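You operate a simulated robot arm through the tools that you are given. There is no shell and no other tool. Be economical: measure what you need, move in short steps, check, and stop when the job is done.

Carry out the task below with a simulated robot arm. There is one attempt and no reset: what you move stays moved.

TASK
Take the pink yoghurt pot and put it on the pancake.
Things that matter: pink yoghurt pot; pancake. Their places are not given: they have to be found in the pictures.

It is judged by the outcome, as a careful person would: the job done as asked, and still so three seconds after it is handed in. It fails if anything else is knocked over, pushed out of place, dropped, spilled or broken.

THE ROBOT
A 7-joint arm with a two-finger parallel gripper, fixed in place. Base frame: the origin is at the foot of the arm, x ahead of it, y to its left, z up. Lengths are in mm, angles in degrees, forces in N, time in s.
With the tool pointing down near the work surface it reaches from about 240 to 620 mm from the base axis. Its first joint turns from -66.0 to 66.0 degrees. Payload 2.6 kg.
Tool frame: the origin (TCP) lies between the finger pads and is the grasp point; the fingertips stand 30 mm ahead of it; z points along the fingers, y is the line along which they close. The gripper opens to 94 mm. The fingers are 28 mm wide and 10 mm thick; the gripper's body (50 by 96 mm) begins 55 mm behind the TCP.
Orientation is that of the tool frame in the base frame, as [roll, pitch, yaw] about the fixed x, y, z axes, in that order (R = Rz(yaw) Ry(pitch) Rx(roll)). With the fingers straight down and closing along the base's y, the tool's x points along the base's -x, its y along +y and its z along -z.

THE INTERFACE
- The arm moves only by the tool servo_tool. Its argument "commands" is a list of rows, each an object (a shift or turn left out is 0, a gripper value left out holds the last) with "linear": the shift along the base's x, y, z in mm, a list of three; "turn": the turn, a rotation vector about the base's x, y, z in degrees, a list of three; "fingers": the closure, from 0 (fully open) to 1 (shut). In form: [{"linear": [x, y, z], "turn": [ax, ay, az], "fingers": fingers}, ...]. A call has 1 to 20 rows; each row is the pose to reach, as a shift and turn from the pose commanded when the call began. A row lasts 0.2 s, in which the tool goes at most 50 mm and 8.6 degrees; a call with a longer step from one row to the next is refused whole, and so is a gripper value outside its range. A pose out of reach is approached as far as the arm can. The call stops where the force on the tool passes 40 N (or 10 N more than at its start, if that is more) or the arm is blocked; 0.2 s more then pass. The fingers move at their own pace (about 72 mm/s each) and stop on an object; they squeeze with about 29 N. The grip force told is the motor's: it shows also when the fingers shut on nothing. Time passes only in rows, and 0.2 s behind the last, so rows that repeat a pose let the fingers close. It gives the time, the measured TCP pose, the force on the tool (base axes), the opening and the grip force at its end, in the units of the frame above (readings bear some noise).
- Cameras (640 x 400 px; columns grow to the right, rows downward): "scene" is fixed at [48.9, 447.8, 551.3]; the picture's right is [-0.62, -0.78, 0.00], its down [-0.57, 0.45, -0.69] and it looks along [0.54, -0.43, -0.72] (base axes); focal length 369 px, centre (320, 200). "wrist" rides on the gripper at [-37, 0, -58] in the tool frame; the picture's right is [0.00, -1.00, 0.00], its down [0.97, 0.00, -0.24] and it looks along [0.24, 0.00, 0.97] (tool axes); focal length 218 px, centre (320, 200).
- grab_frame(camera): a new picture of that camera. No time passes.
- measure_at(camera, pixels): there is no depth. For up to 12 entries [column, row, z] of the newest picture of that camera ("zoom" is the newest enlarged one), the place [x, y] in the base frame at which the ray of that pixel passes the height z, good to about 3 mm, but the place of the scene camera against the robot may be out by one fixed shift of up to 12 mm in any direction. No time passes.
- zoom(camera, box): a new picture of the part [left, top, right, bottom] of that camera's present view, enlarged. No time passes.
- hand_in(): hands the job in; it is judged then, once.

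Work in short steps. Measure before you move; look again where a grasp or a placing could have gone wrong, and mend it. You have 60 turns and 30 pictures in all, the two below and enlarged ones among them. Open the gripper and draw the arm clear of the work before you hand the job in, unless the task says otherwise; then end with one line.

The tools are called after "Request:" as name(argument=value, ...) on one line, values as JSON. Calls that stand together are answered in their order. servo_tool: Moves the arm, as the interface text tells. Its arguments: {"type":"object","properties":{"commands":{"type":"array"}},"required":["commands"]} The other tools are called the same way: grab_frame (camera) takes a picture; measure_at (camera, pixels) gives the place at which the rays of pixels pass given heights; zoom (camera, box) takes an enlarged picture of a part of a camera's view; hand_in () hands the job in.

At the start:

```text
time_s: 0.0
eef_pos: [381.7, 252.3, 217.9]
orientation: [180.0, -0.1, -179.9]
force: [1.0, 1.1, 0.4]
opening: 93.9
finger_force: 0.1
```

scene: 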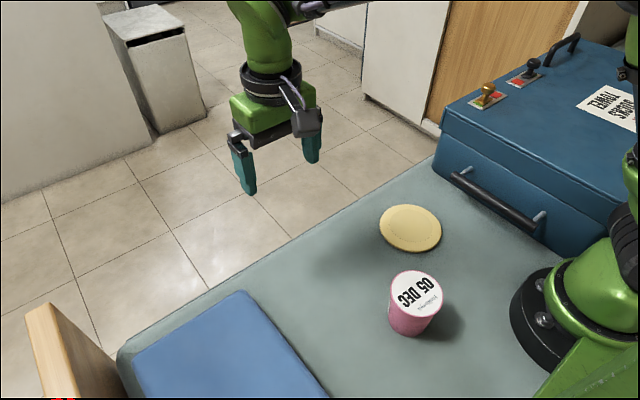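
wrist: 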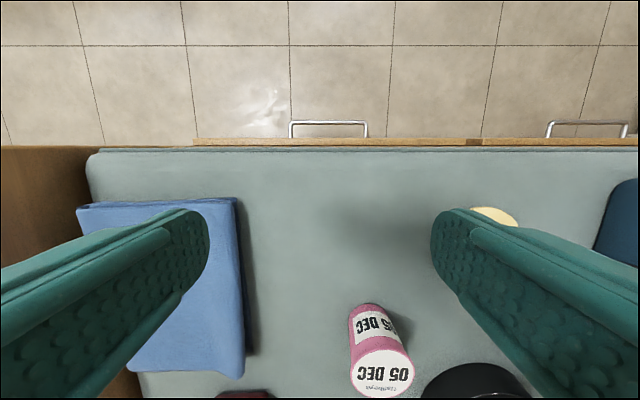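

The pot is near scene (415,305) and the pancake near (410,228). I'll enlarge the view of both and measure them.

Request:
zoom(camera="scene", box=[340, 180, 500, 360])

Request:
measure_at(camera="scene", pixels=[[410, 230, 0], [410, 228, 10], [379, 228, 5], [442, 232, 5], [412, 204, 5], [407, 253, 5], [416, 290, 60], [416, 290, 70], [405, 337, 0]])

Request:
measure_at(camera="wrist", pixels=[[382, 374, 60], [382, 374, 70], [382, 374, 50], [367, 305, 0], [349, 318, 0], [384, 314, 0]])

```text
2.22 times, centred on (420, 270) of scene
```

zoom: 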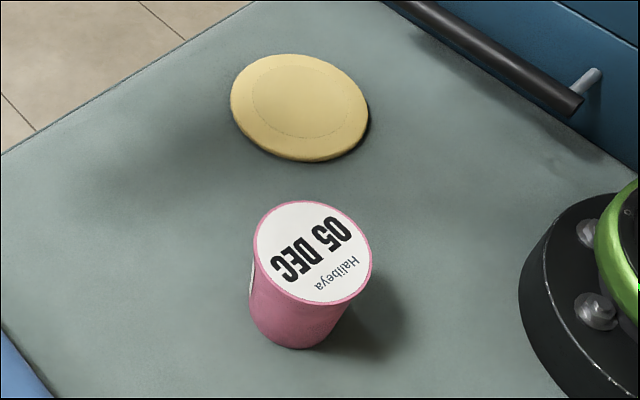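

```text
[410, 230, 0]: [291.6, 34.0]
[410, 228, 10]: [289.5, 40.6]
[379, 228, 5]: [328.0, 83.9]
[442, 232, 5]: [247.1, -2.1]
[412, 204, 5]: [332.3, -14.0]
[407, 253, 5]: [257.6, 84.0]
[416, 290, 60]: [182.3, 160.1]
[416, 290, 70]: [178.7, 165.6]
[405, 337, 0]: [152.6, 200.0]
```

```text
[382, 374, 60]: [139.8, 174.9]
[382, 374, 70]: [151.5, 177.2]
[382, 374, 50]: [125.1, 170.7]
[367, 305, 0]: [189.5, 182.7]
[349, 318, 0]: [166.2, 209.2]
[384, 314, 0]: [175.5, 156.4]
```

The cameras together put the pot at about (170,180), 85–90 mm high and about 79 mm wide at the top. The pancake is about 118 mm across. I'll move the wrist camera over the pot for a better measurement.

Request:
servo_tool(commands=[{"linear": [-34, -23, 0], "fingers": 0}, {"linear": [-68, -46, 10]}, {"linear": [-102, -70, 20]}, {"linear": [-130, -72, 30]}, {"linear": [-130, -72, 30]}])

Request:
grab_frame(camera="wrist")

```text
time_s: 1.2
eef_pos: [252.6, 180.7, 246.1]
orientation: [-180.0, 0.0, 180.0]
force: [0.3, 0.1, 0.0]
opening: 94.0
finger_force: 0.0
```

```text
26 pictures are left
```

wrist: 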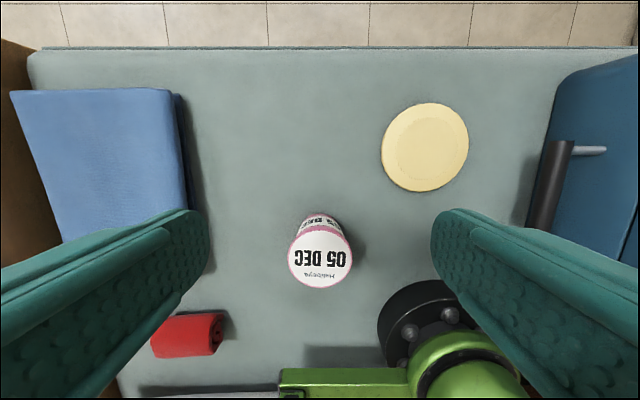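

The lid is now centred near (320,256) and the pancake near (425,147). I'll measure both in this view.

Request:
measure_at(camera="wrist", pixels=[[320, 256, 70], [320, 256, 80], [320, 256, 90], [288, 256, 80], [352, 256, 80], [320, 212, 0], [425, 147, 10], [381, 148, 8], [469, 145, 8], [427, 103, 8], [424, 192, 8], [552, 180, 50]])

Request:
zoom(camera="wrist", box=[240, 180, 400, 320])

Request:
measure_at(camera="scene", pixels=[[416, 290, 80], [416, 290, 90], [387, 290, 80], [442, 290, 80], [408, 322, 0], [425, 267, 80], [408, 314, 80]])

```text
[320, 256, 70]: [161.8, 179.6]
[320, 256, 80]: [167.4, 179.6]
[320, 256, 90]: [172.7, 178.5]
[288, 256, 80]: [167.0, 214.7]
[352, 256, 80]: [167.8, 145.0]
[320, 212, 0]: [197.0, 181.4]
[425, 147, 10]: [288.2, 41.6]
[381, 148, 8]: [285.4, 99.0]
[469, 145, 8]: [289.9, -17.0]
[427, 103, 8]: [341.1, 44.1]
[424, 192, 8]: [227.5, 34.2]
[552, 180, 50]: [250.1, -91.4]
```

```text
2.86 times, centred on (320, 250) of wrist
```

zoom: 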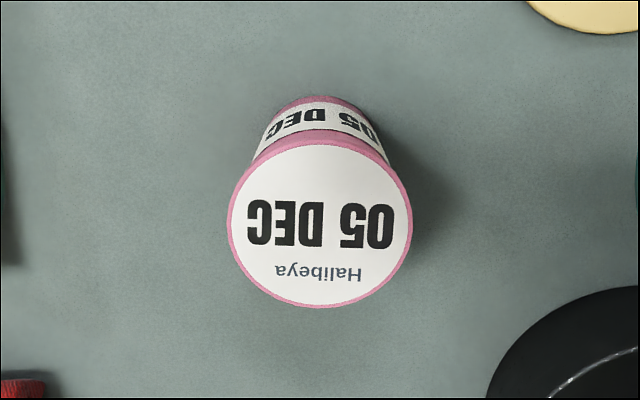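

```text
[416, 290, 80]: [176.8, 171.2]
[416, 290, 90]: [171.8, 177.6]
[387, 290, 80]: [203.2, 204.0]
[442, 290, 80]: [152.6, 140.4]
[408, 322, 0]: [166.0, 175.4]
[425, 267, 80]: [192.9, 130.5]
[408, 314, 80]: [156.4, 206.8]
```

The pot's axis is about (166,180), 70–75 mm wide and about 75–80 mm high. I'll go above it with the tips clear of the lid and check the alignment.

Request:
servo_tool(commands=[{"linear": [-40, 0, -20]}, {"linear": [-70, 0, -50]}, {"linear": [-86, 0, -85]}, {"linear": [-86, 0, -106]}, {"linear": [-86, 0, -106]}])

Request:
grab_frame(camera="wrist")

Request:
grab_frame(camera="scene")

```text
time_s: 2.4
eef_pos: [166.1, 179.1, 143.5]
orientation: [180.0, 0.1, 180.0]
force: [0.7, 1.1, -0.5]
opening: 93.9
finger_force: 0.1
```

```text
24 pictures are left
```

wrist: 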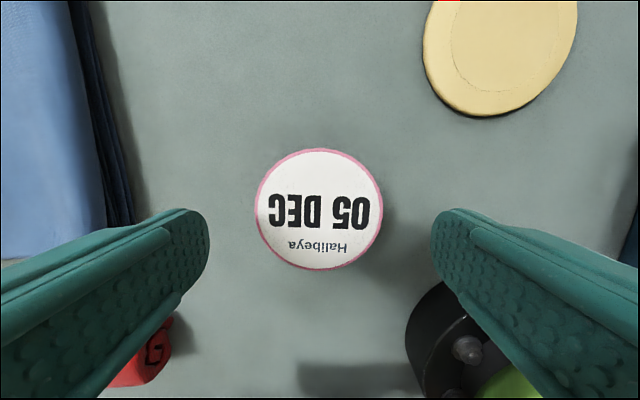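

```text
23 pictures are left
```

scene: 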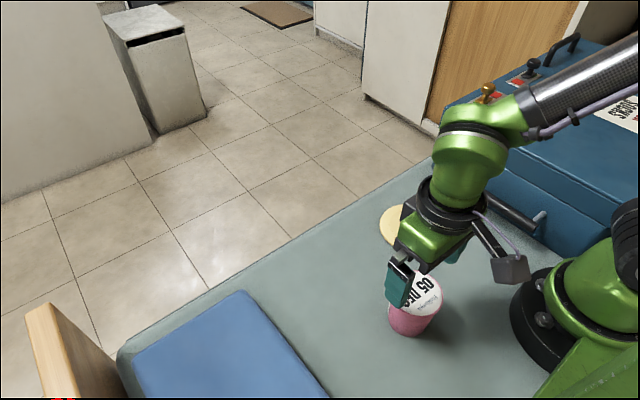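

The lid is centred between the fingers at (320,209). I'll check the red item at lower left and the robot foot against the fingers' landing spots.

Request:
measure_at(camera="wrist", pixels=[[319, 209, 80], [256, 209, 80], [383, 209, 80], [172, 340, 20], [172, 340, 40], [165, 380, 30], [405, 330, 20], [440, 282, 20]])

```text
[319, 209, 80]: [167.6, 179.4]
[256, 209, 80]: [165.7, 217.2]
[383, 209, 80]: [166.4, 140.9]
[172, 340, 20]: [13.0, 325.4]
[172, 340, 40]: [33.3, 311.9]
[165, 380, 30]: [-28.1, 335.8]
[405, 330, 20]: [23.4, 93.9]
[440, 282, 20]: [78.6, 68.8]
```

The pot is centred at (167,179) and about 75 mm wide, leaving about 9 mm on each side with nothing else nearby. I'll go down to TCP z≈48.

Request:
servo_tool(commands=[{"linear": [1, 0, -20]}, {"linear": [1, 0, -40]}, {"linear": [1, 0, -60]}, {"linear": [1, 0, -80]}, {"linear": [1, 0, -95]}, {"linear": [1, 0, -95]}])

Request:
grab_frame(camera="wrist")

```text
time_s: 3.8
eef_pos: [166.2, 179.6, 46.0]
orientation: [-180.0, 0.0, -180.0]
force: [-0.3, 0.0, 0.5]
opening: 94.2
finger_force: 0.0
```

```text
22 pictures are left
```

wrist: 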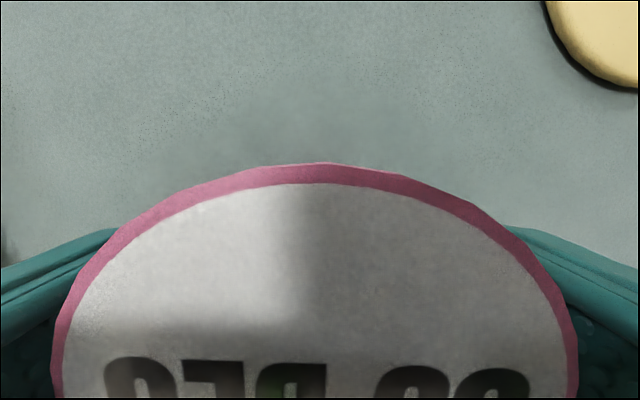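

No contact, and the pot is centred between the fingers. I'll close on it.

Request:
servo_tool(commands=[{"fingers": 0.1}, {"fingers": 0.2}, {"fingers": 0.3}, {"fingers": 0.4}, {"fingers": 0.4}])

```text
time_s: 5.0
eef_pos: [166.6, 179.3, 46.2]
orientation: [-180.0, -0.1, -180.0]
force: [0.2, 1.1, -0.1]
opening: 71.8
finger_force: 29.1
```

The fingers stopped at 71.8 mm with 29 N of grip. I'll lift.

Request:
servo_tool(commands=[{"linear": [0, 0, 10]}, {"linear": [0, 0, 25]}, {"linear": [0, 0, 45]}, {"linear": [0, 0, 65]}, {"linear": [0, 0, 80]}, {"linear": [0, 0, 80]}])

Request:
grab_frame(camera="wrist")

Request:
grab_frame(camera="scene")

```text
time_s: 6.4
eef_pos: [166.2, 179.3, 126.6]
orientation: [179.9, 0.0, 180.0]
force: [-0.6, 0.2, -1.6]
opening: 73.0
finger_force: 29.2
```

```text
21 pictures are left
```

wrist: 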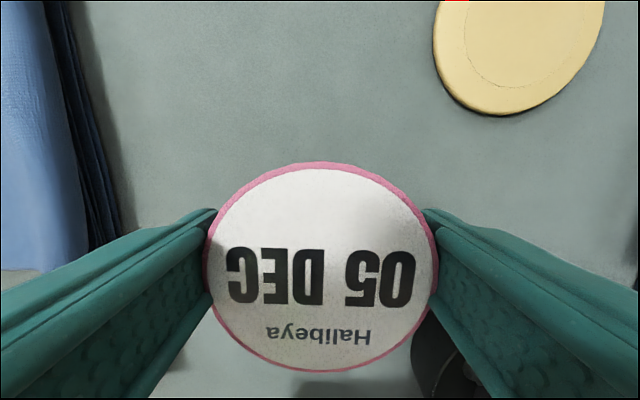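

```text
20 pictures are left
```

scene: 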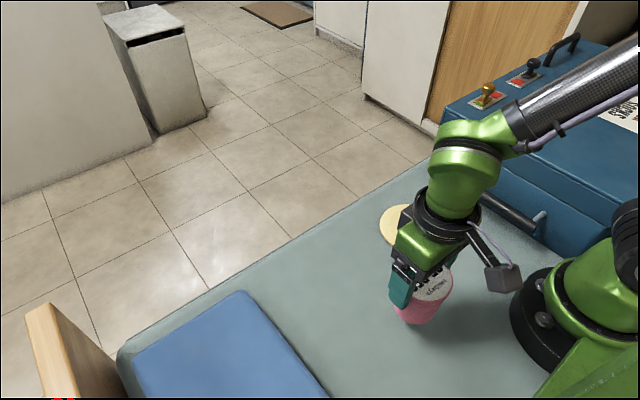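

The lid at row ~265 is 230 px wide, which puts it only about 63 mm below the camera. Held without slipping it would be about 25 mm below, so the pot has slid down in the fingers. I'll lower a little now and check whether it is still slipping.

Request:
servo_tool(commands=[{"linear": [0, 0, -15]}, {"linear": [0, 0, -25]}])

Request:
grab_frame(camera="wrist")

Request:
zoom(camera="scene", box=[340, 230, 500, 350])

```text
time_s: 7.0
eef_pos: [166.9, 178.3, 102.1]
orientation: [180.0, 0.0, 180.0]
force: [-0.5, 0.9, -1.8]
opening: 71.8
finger_force: 29.2
```

```text
19 pictures are left
```

wrist: 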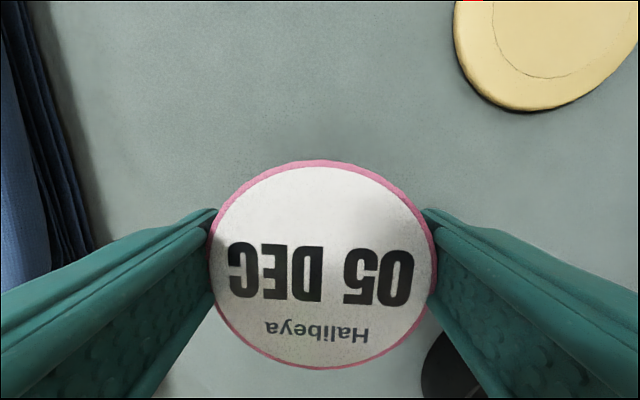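

```text
3.33 times, centred on (420, 290) of scene
```

zoom: 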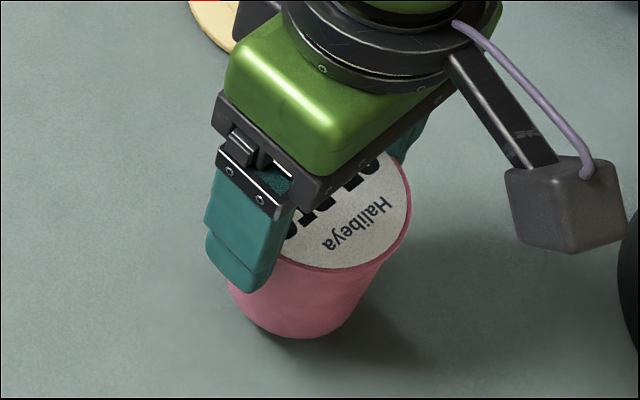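

The slip continues only slowly: the lid width went from 235 to 228 px. The bottom is about 15 mm above the surface, so I'll hold still for 1 s to see whether it creeps when static.

Request:
servo_tool(commands=[{"linear": [0, 0, 0]}, {"linear": [0, 0, 0]}, {"linear": [0, 0, 0]}, {"linear": [0, 0, 0]}, {"linear": [0, 0, 0]}])

Request:
grab_frame(camera="wrist")

```text
time_s: 8.2
eef_pos: [169.1, 180.0, 101.4]
orientation: [179.9, -0.1, 180.0]
force: [0.0, 0.2, -1.7]
opening: 71.6
finger_force: 29.1
```

```text
17 pictures are left
```

wrist: 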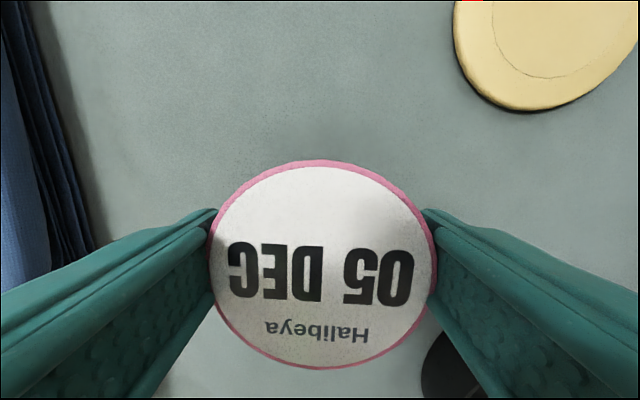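

Static, it doesn't slip: the picture is unchanged and it carries about 1.7 N. I'll raise it slowly by 25 mm and look again.

Request:
servo_tool(commands=[{"linear": [0, 0, 2]}, {"linear": [0, 0, 5]}, {"linear": [0, 0, 9]}, {"linear": [0, 0, 13]}, {"linear": [0, 0, 17]}, {"linear": [0, 0, 21]}, {"linear": [0, 0, 24]}, {"linear": [0, 0, 25]}, {"linear": [0, 0, 25]}])

Request:
grab_frame(camera="wrist")

Request:
zoom(camera="scene", box=[340, 200, 500, 360])

```text
time_s: 10.2
eef_pos: [166.5, 179.3, 126.7]
orientation: [-180.0, -0.1, 179.9]
force: [0.3, 0.4, -2.2]
opening: 71.7
finger_force: 28.7
```

```text
16 pictures are left
```

wrist: 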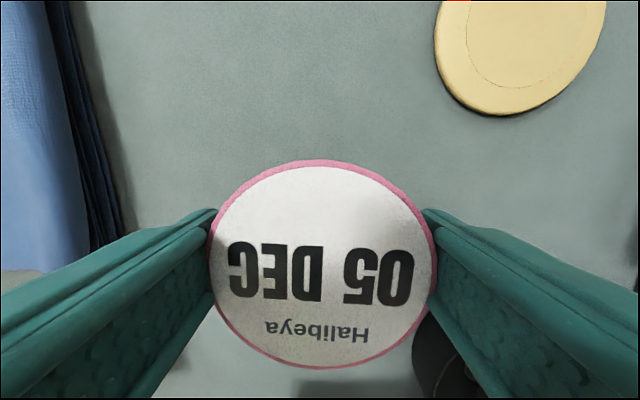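

```text
2.50 times, centred on (420, 280) of scene
```

zoom: 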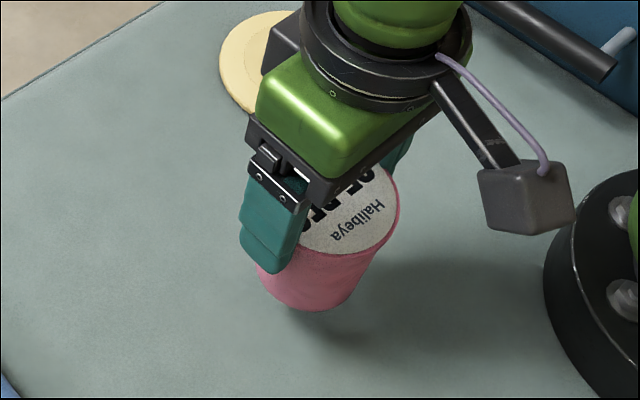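

It's stable and hanging clear. The pancake centre is about (285,41), so I'll carry the pot over gently at this height.

Request:
servo_tool(commands=[{"linear": [3, -3, 1]}, {"linear": [8, -9, 3]}, {"linear": [15, -17, 6]}, {"linear": [23, -27, 9]}, {"linear": [32, -37, 10]}, {"linear": [41, -48, 10]}, {"linear": [50, -58, 10]}, {"linear": [59, -69, 10]}, {"linear": [68, -79, 10]}, {"linear": [77, -90, 10]}, {"linear": [86, -100, 10]}, {"linear": [95, -111, 10]}, {"linear": [103, -120, 10]}, {"linear": [110, -128, 10]}, {"linear": [115, -134, 10]}, {"linear": [118, -137, 10]}, {"linear": [118.5, -138, 10]}, {"linear": [118.5, -138, 10]}])

Request:
grab_frame(camera="wrist")

Request:
grab_frame(camera="scene")

```text
time_s: 14.0
eef_pos: [285.5, 41.7, 136.2]
orientation: [-179.9, 0.0, 180.0]
force: [0.5, 0.1, -1.8]
opening: 71.8
finger_force: 28.9
```

```text
14 pictures are left
```

wrist: 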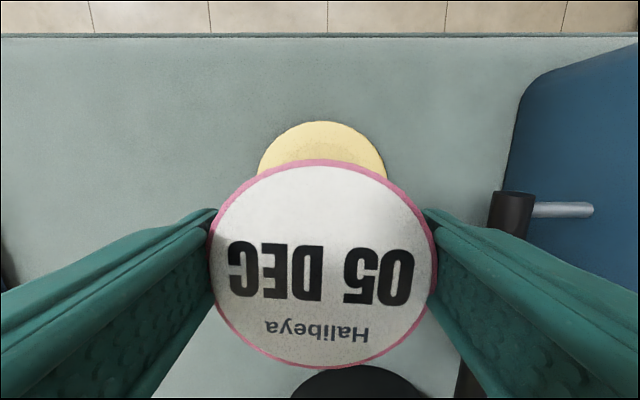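

```text
13 pictures are left
```

scene: 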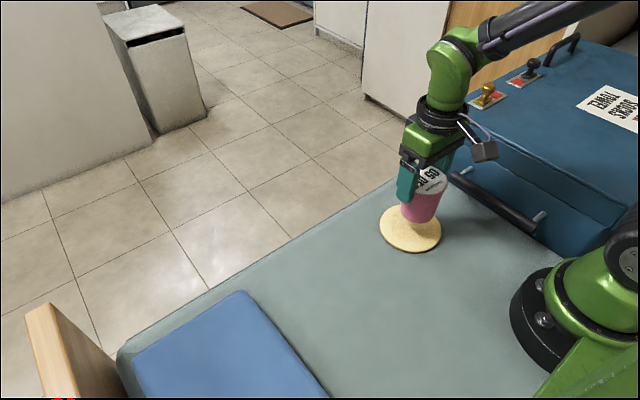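

The pot is over the pancake. I'll check the alignment from the far edge at (322,121) and the side edges at (258,172) and (387,178).

Request:
measure_at(camera="wrist", pixels=[[322, 121, 8], [258, 172, 8], [387, 176, 8], [488, 240, 50]])

Request:
zoom(camera="scene", box=[360, 130, 480, 270])

```text
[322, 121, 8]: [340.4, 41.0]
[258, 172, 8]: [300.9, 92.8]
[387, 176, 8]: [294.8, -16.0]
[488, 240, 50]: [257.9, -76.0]
```

```text
2.86 times, centred on (420, 200) of scene
```

zoom: 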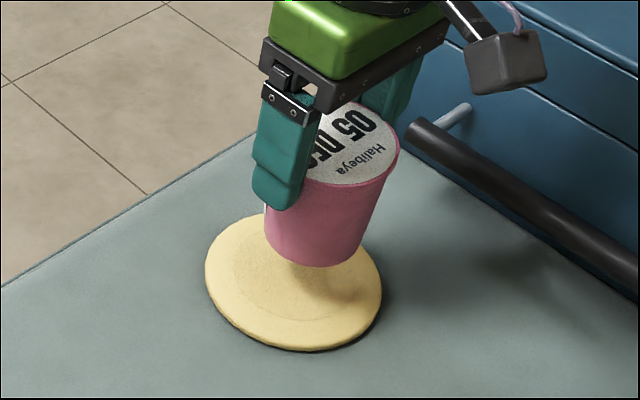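

The pancake is centred at about (283,40) and the pot is aligned. The pot's bottom is near z≈50, so I'll lower slowly by 30 mm.

Request:
servo_tool(commands=[{"linear": [-1, -1, -4]}, {"linear": [-1, -1, -9]}, {"linear": [-1, -1, -14]}, {"linear": [-1, -1, -19]}, {"linear": [-1, -1, -24]}, {"linear": [-1, -1, -28]}, {"linear": [-1, -1, -30]}, {"linear": [-1, -1, -30]}])

Request:
zoom(camera="scene", box=[360, 130, 480, 270])

```text
time_s: 15.8
eef_pos: [284.5, 39.6, 106.8]
orientation: [-180.0, 0.0, 180.0]
force: [0.8, -0.4, -2.7]
opening: 71.7
finger_force: 29.1
```

```text
2.86 times, centred on (420, 200) of scene
```

zoom: 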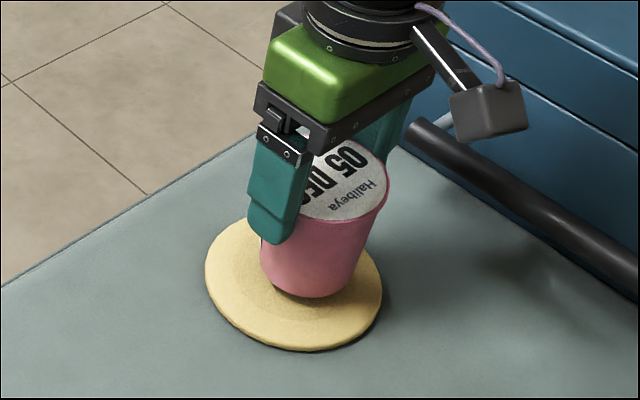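

Still a little above the pancake. I'll go down in 1–2 mm steps and watch the force.

Request:
servo_tool(commands=[{"linear": [0, 0, -2]}, {"linear": [0, 0, -4]}, {"linear": [0, 0, -6]}, {"linear": [0, 0, -7]}, {"linear": [0, 0, -7]}])

Request:
zoom(camera="scene", box=[360, 130, 480, 270])

```text
time_s: 17.0
eef_pos: [283.6, 40.9, 99.5]
orientation: [180.0, 0.0, 180.0]
force: [-0.1, 0.3, -1.1]
opening: 71.9
finger_force: 28.8
```

```text
2.86 times, centred on (420, 200) of scene
```

zoom: 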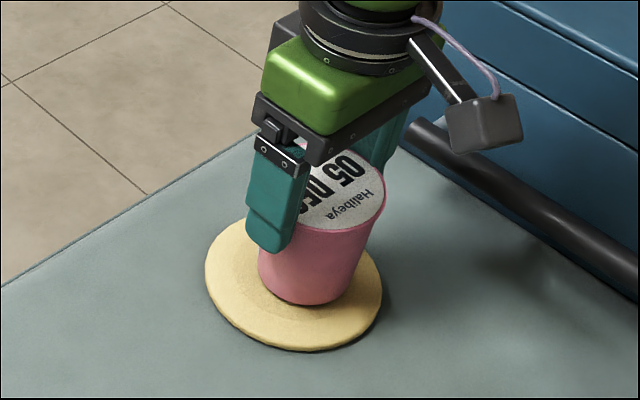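

Request:
servo_tool(commands=[{"linear": [0, 0, -1]}, {"linear": [0, 0, -2]}, {"linear": [0, 0, -3]}, {"linear": [0, 0, -3]}])

```text
time_s: 18.0
eef_pos: [283.8, 40.5, 96.9]
orientation: [-180.0, 0.1, 180.0]
force: [0.2, -0.2, -0.2]
opening: 71.7
finger_force: 29.3
```

The downward load went from -1.7 to about 0, so contact has probably begun. I'll go down a touch more to confirm.

Request:
servo_tool(commands=[{"linear": [0, 0, -1]}, {"linear": [0, 0, -2]}, {"linear": [0, 0, -2]}])

Request:
zoom(camera="scene", box=[360, 130, 480, 270])

```text
time_s: 18.8
eef_pos: [284.9, 40.4, 96.0]
orientation: [-180.0, 0.1, -180.0]
force: [-6.2, -1.5, 23.6]
opening: 71.7
finger_force: 28.7
```

```text
2.86 times, centred on (420, 200) of scene
```

zoom: 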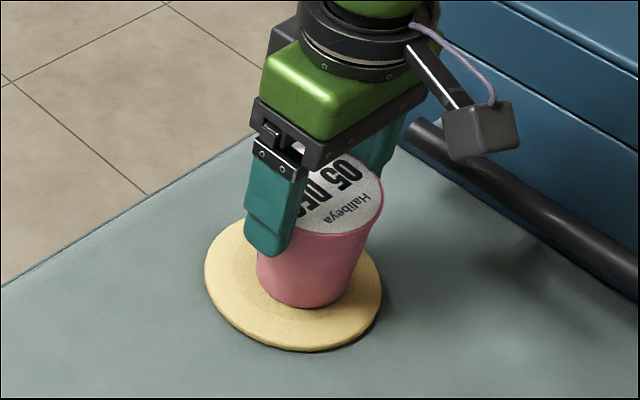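

Firm contact at 23.6 N. I'll back off 1.5 mm to relieve the force, then open gently.

Request:
servo_tool(commands=[{"linear": [0, 0, 1]}, {"linear": [0, 0, 1.5]}, {"linear": [0, 0, 1.5]}])

```text
time_s: 19.6
eef_pos: [285.8, 40.9, 96.8]
orientation: [-179.9, 0.1, 179.9]
force: [1.1, 1.3, 11.8]
opening: 71.8
finger_force: 29.0
```

Request:
servo_tool(commands=[{"linear": [0, 0, 0.3], "fingers": 0.22}, {"linear": [0, 0, 0.3], "fingers": 0.18}, {"linear": [0, 0, 0.3], "fingers": 0.1}, {"linear": [0, 0, 0.3], "fingers": 0}, {"linear": [0, 0, 0.3], "fingers": 0}])

Request:
grab_frame(camera="wrist")

```text
time_s: 20.8
eef_pos: [284.7, 40.0, 97.2]
orientation: [-180.0, 0.0, -180.0]
force: [0.0, -0.7, -0.6]
opening: 93.7
finger_force: 0.2
```

```text
8 pictures are left
```

wrist: 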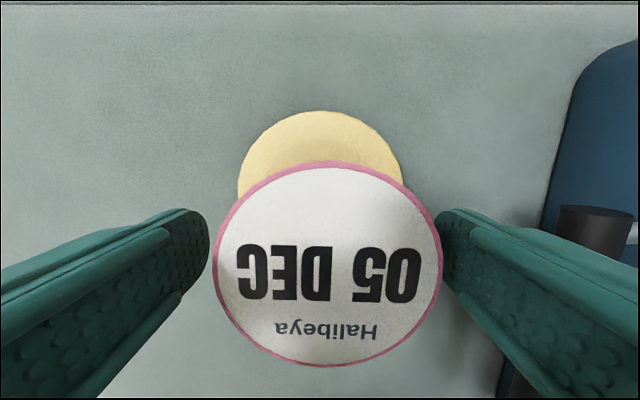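

The pot is released and standing, with a slightly smaller gap on the right. I'll shift 2 mm to -y and rise straight up.

Request:
servo_tool(commands=[{"linear": [0, -2, 0]}, {"linear": [0, -2, 10]}, {"linear": [0, -2, 30]}, {"linear": [0, -2, 60]}, {"linear": [0, -2, 100]}, {"linear": [0, 30, 130]}, {"linear": [0, 70, 140]}, {"linear": [0, 110, 140]}, {"linear": [0, 110, 140]}])

Request:
grab_frame(camera="wrist")

Request:
grab_frame(camera="scene")

```text
time_s: 22.8
eef_pos: [281.5, 149.6, 239.1]
orientation: [179.9, -0.1, -180.0]
force: [0.1, -0.9, -0.4]
opening: 94.0
finger_force: 0.0
```

```text
7 pictures are left
```

wrist: 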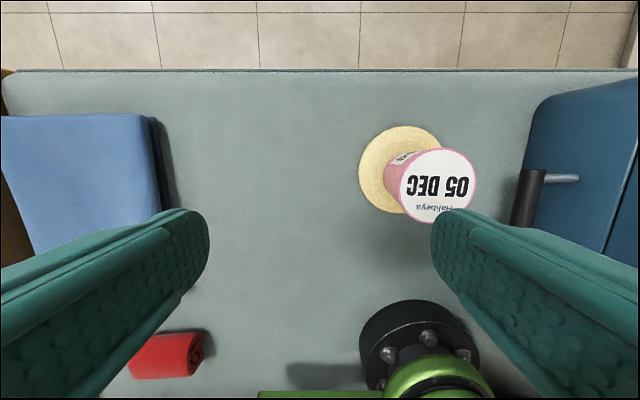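

```text
6 pictures are left
```

scene: 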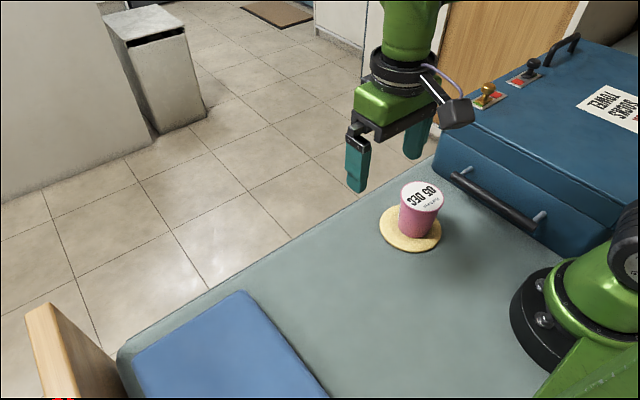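

The pot stands upright on the pancake, nothing else has moved, and the arm is clear, so I'm handing in.

Request:
hand_in()

```text
The job is handed in.
```

The pink yoghurt pot is standing upright on the pancake, the gripper is open and the arm is clear; the pot slid down in the fingers during the first lift but was not dropped.
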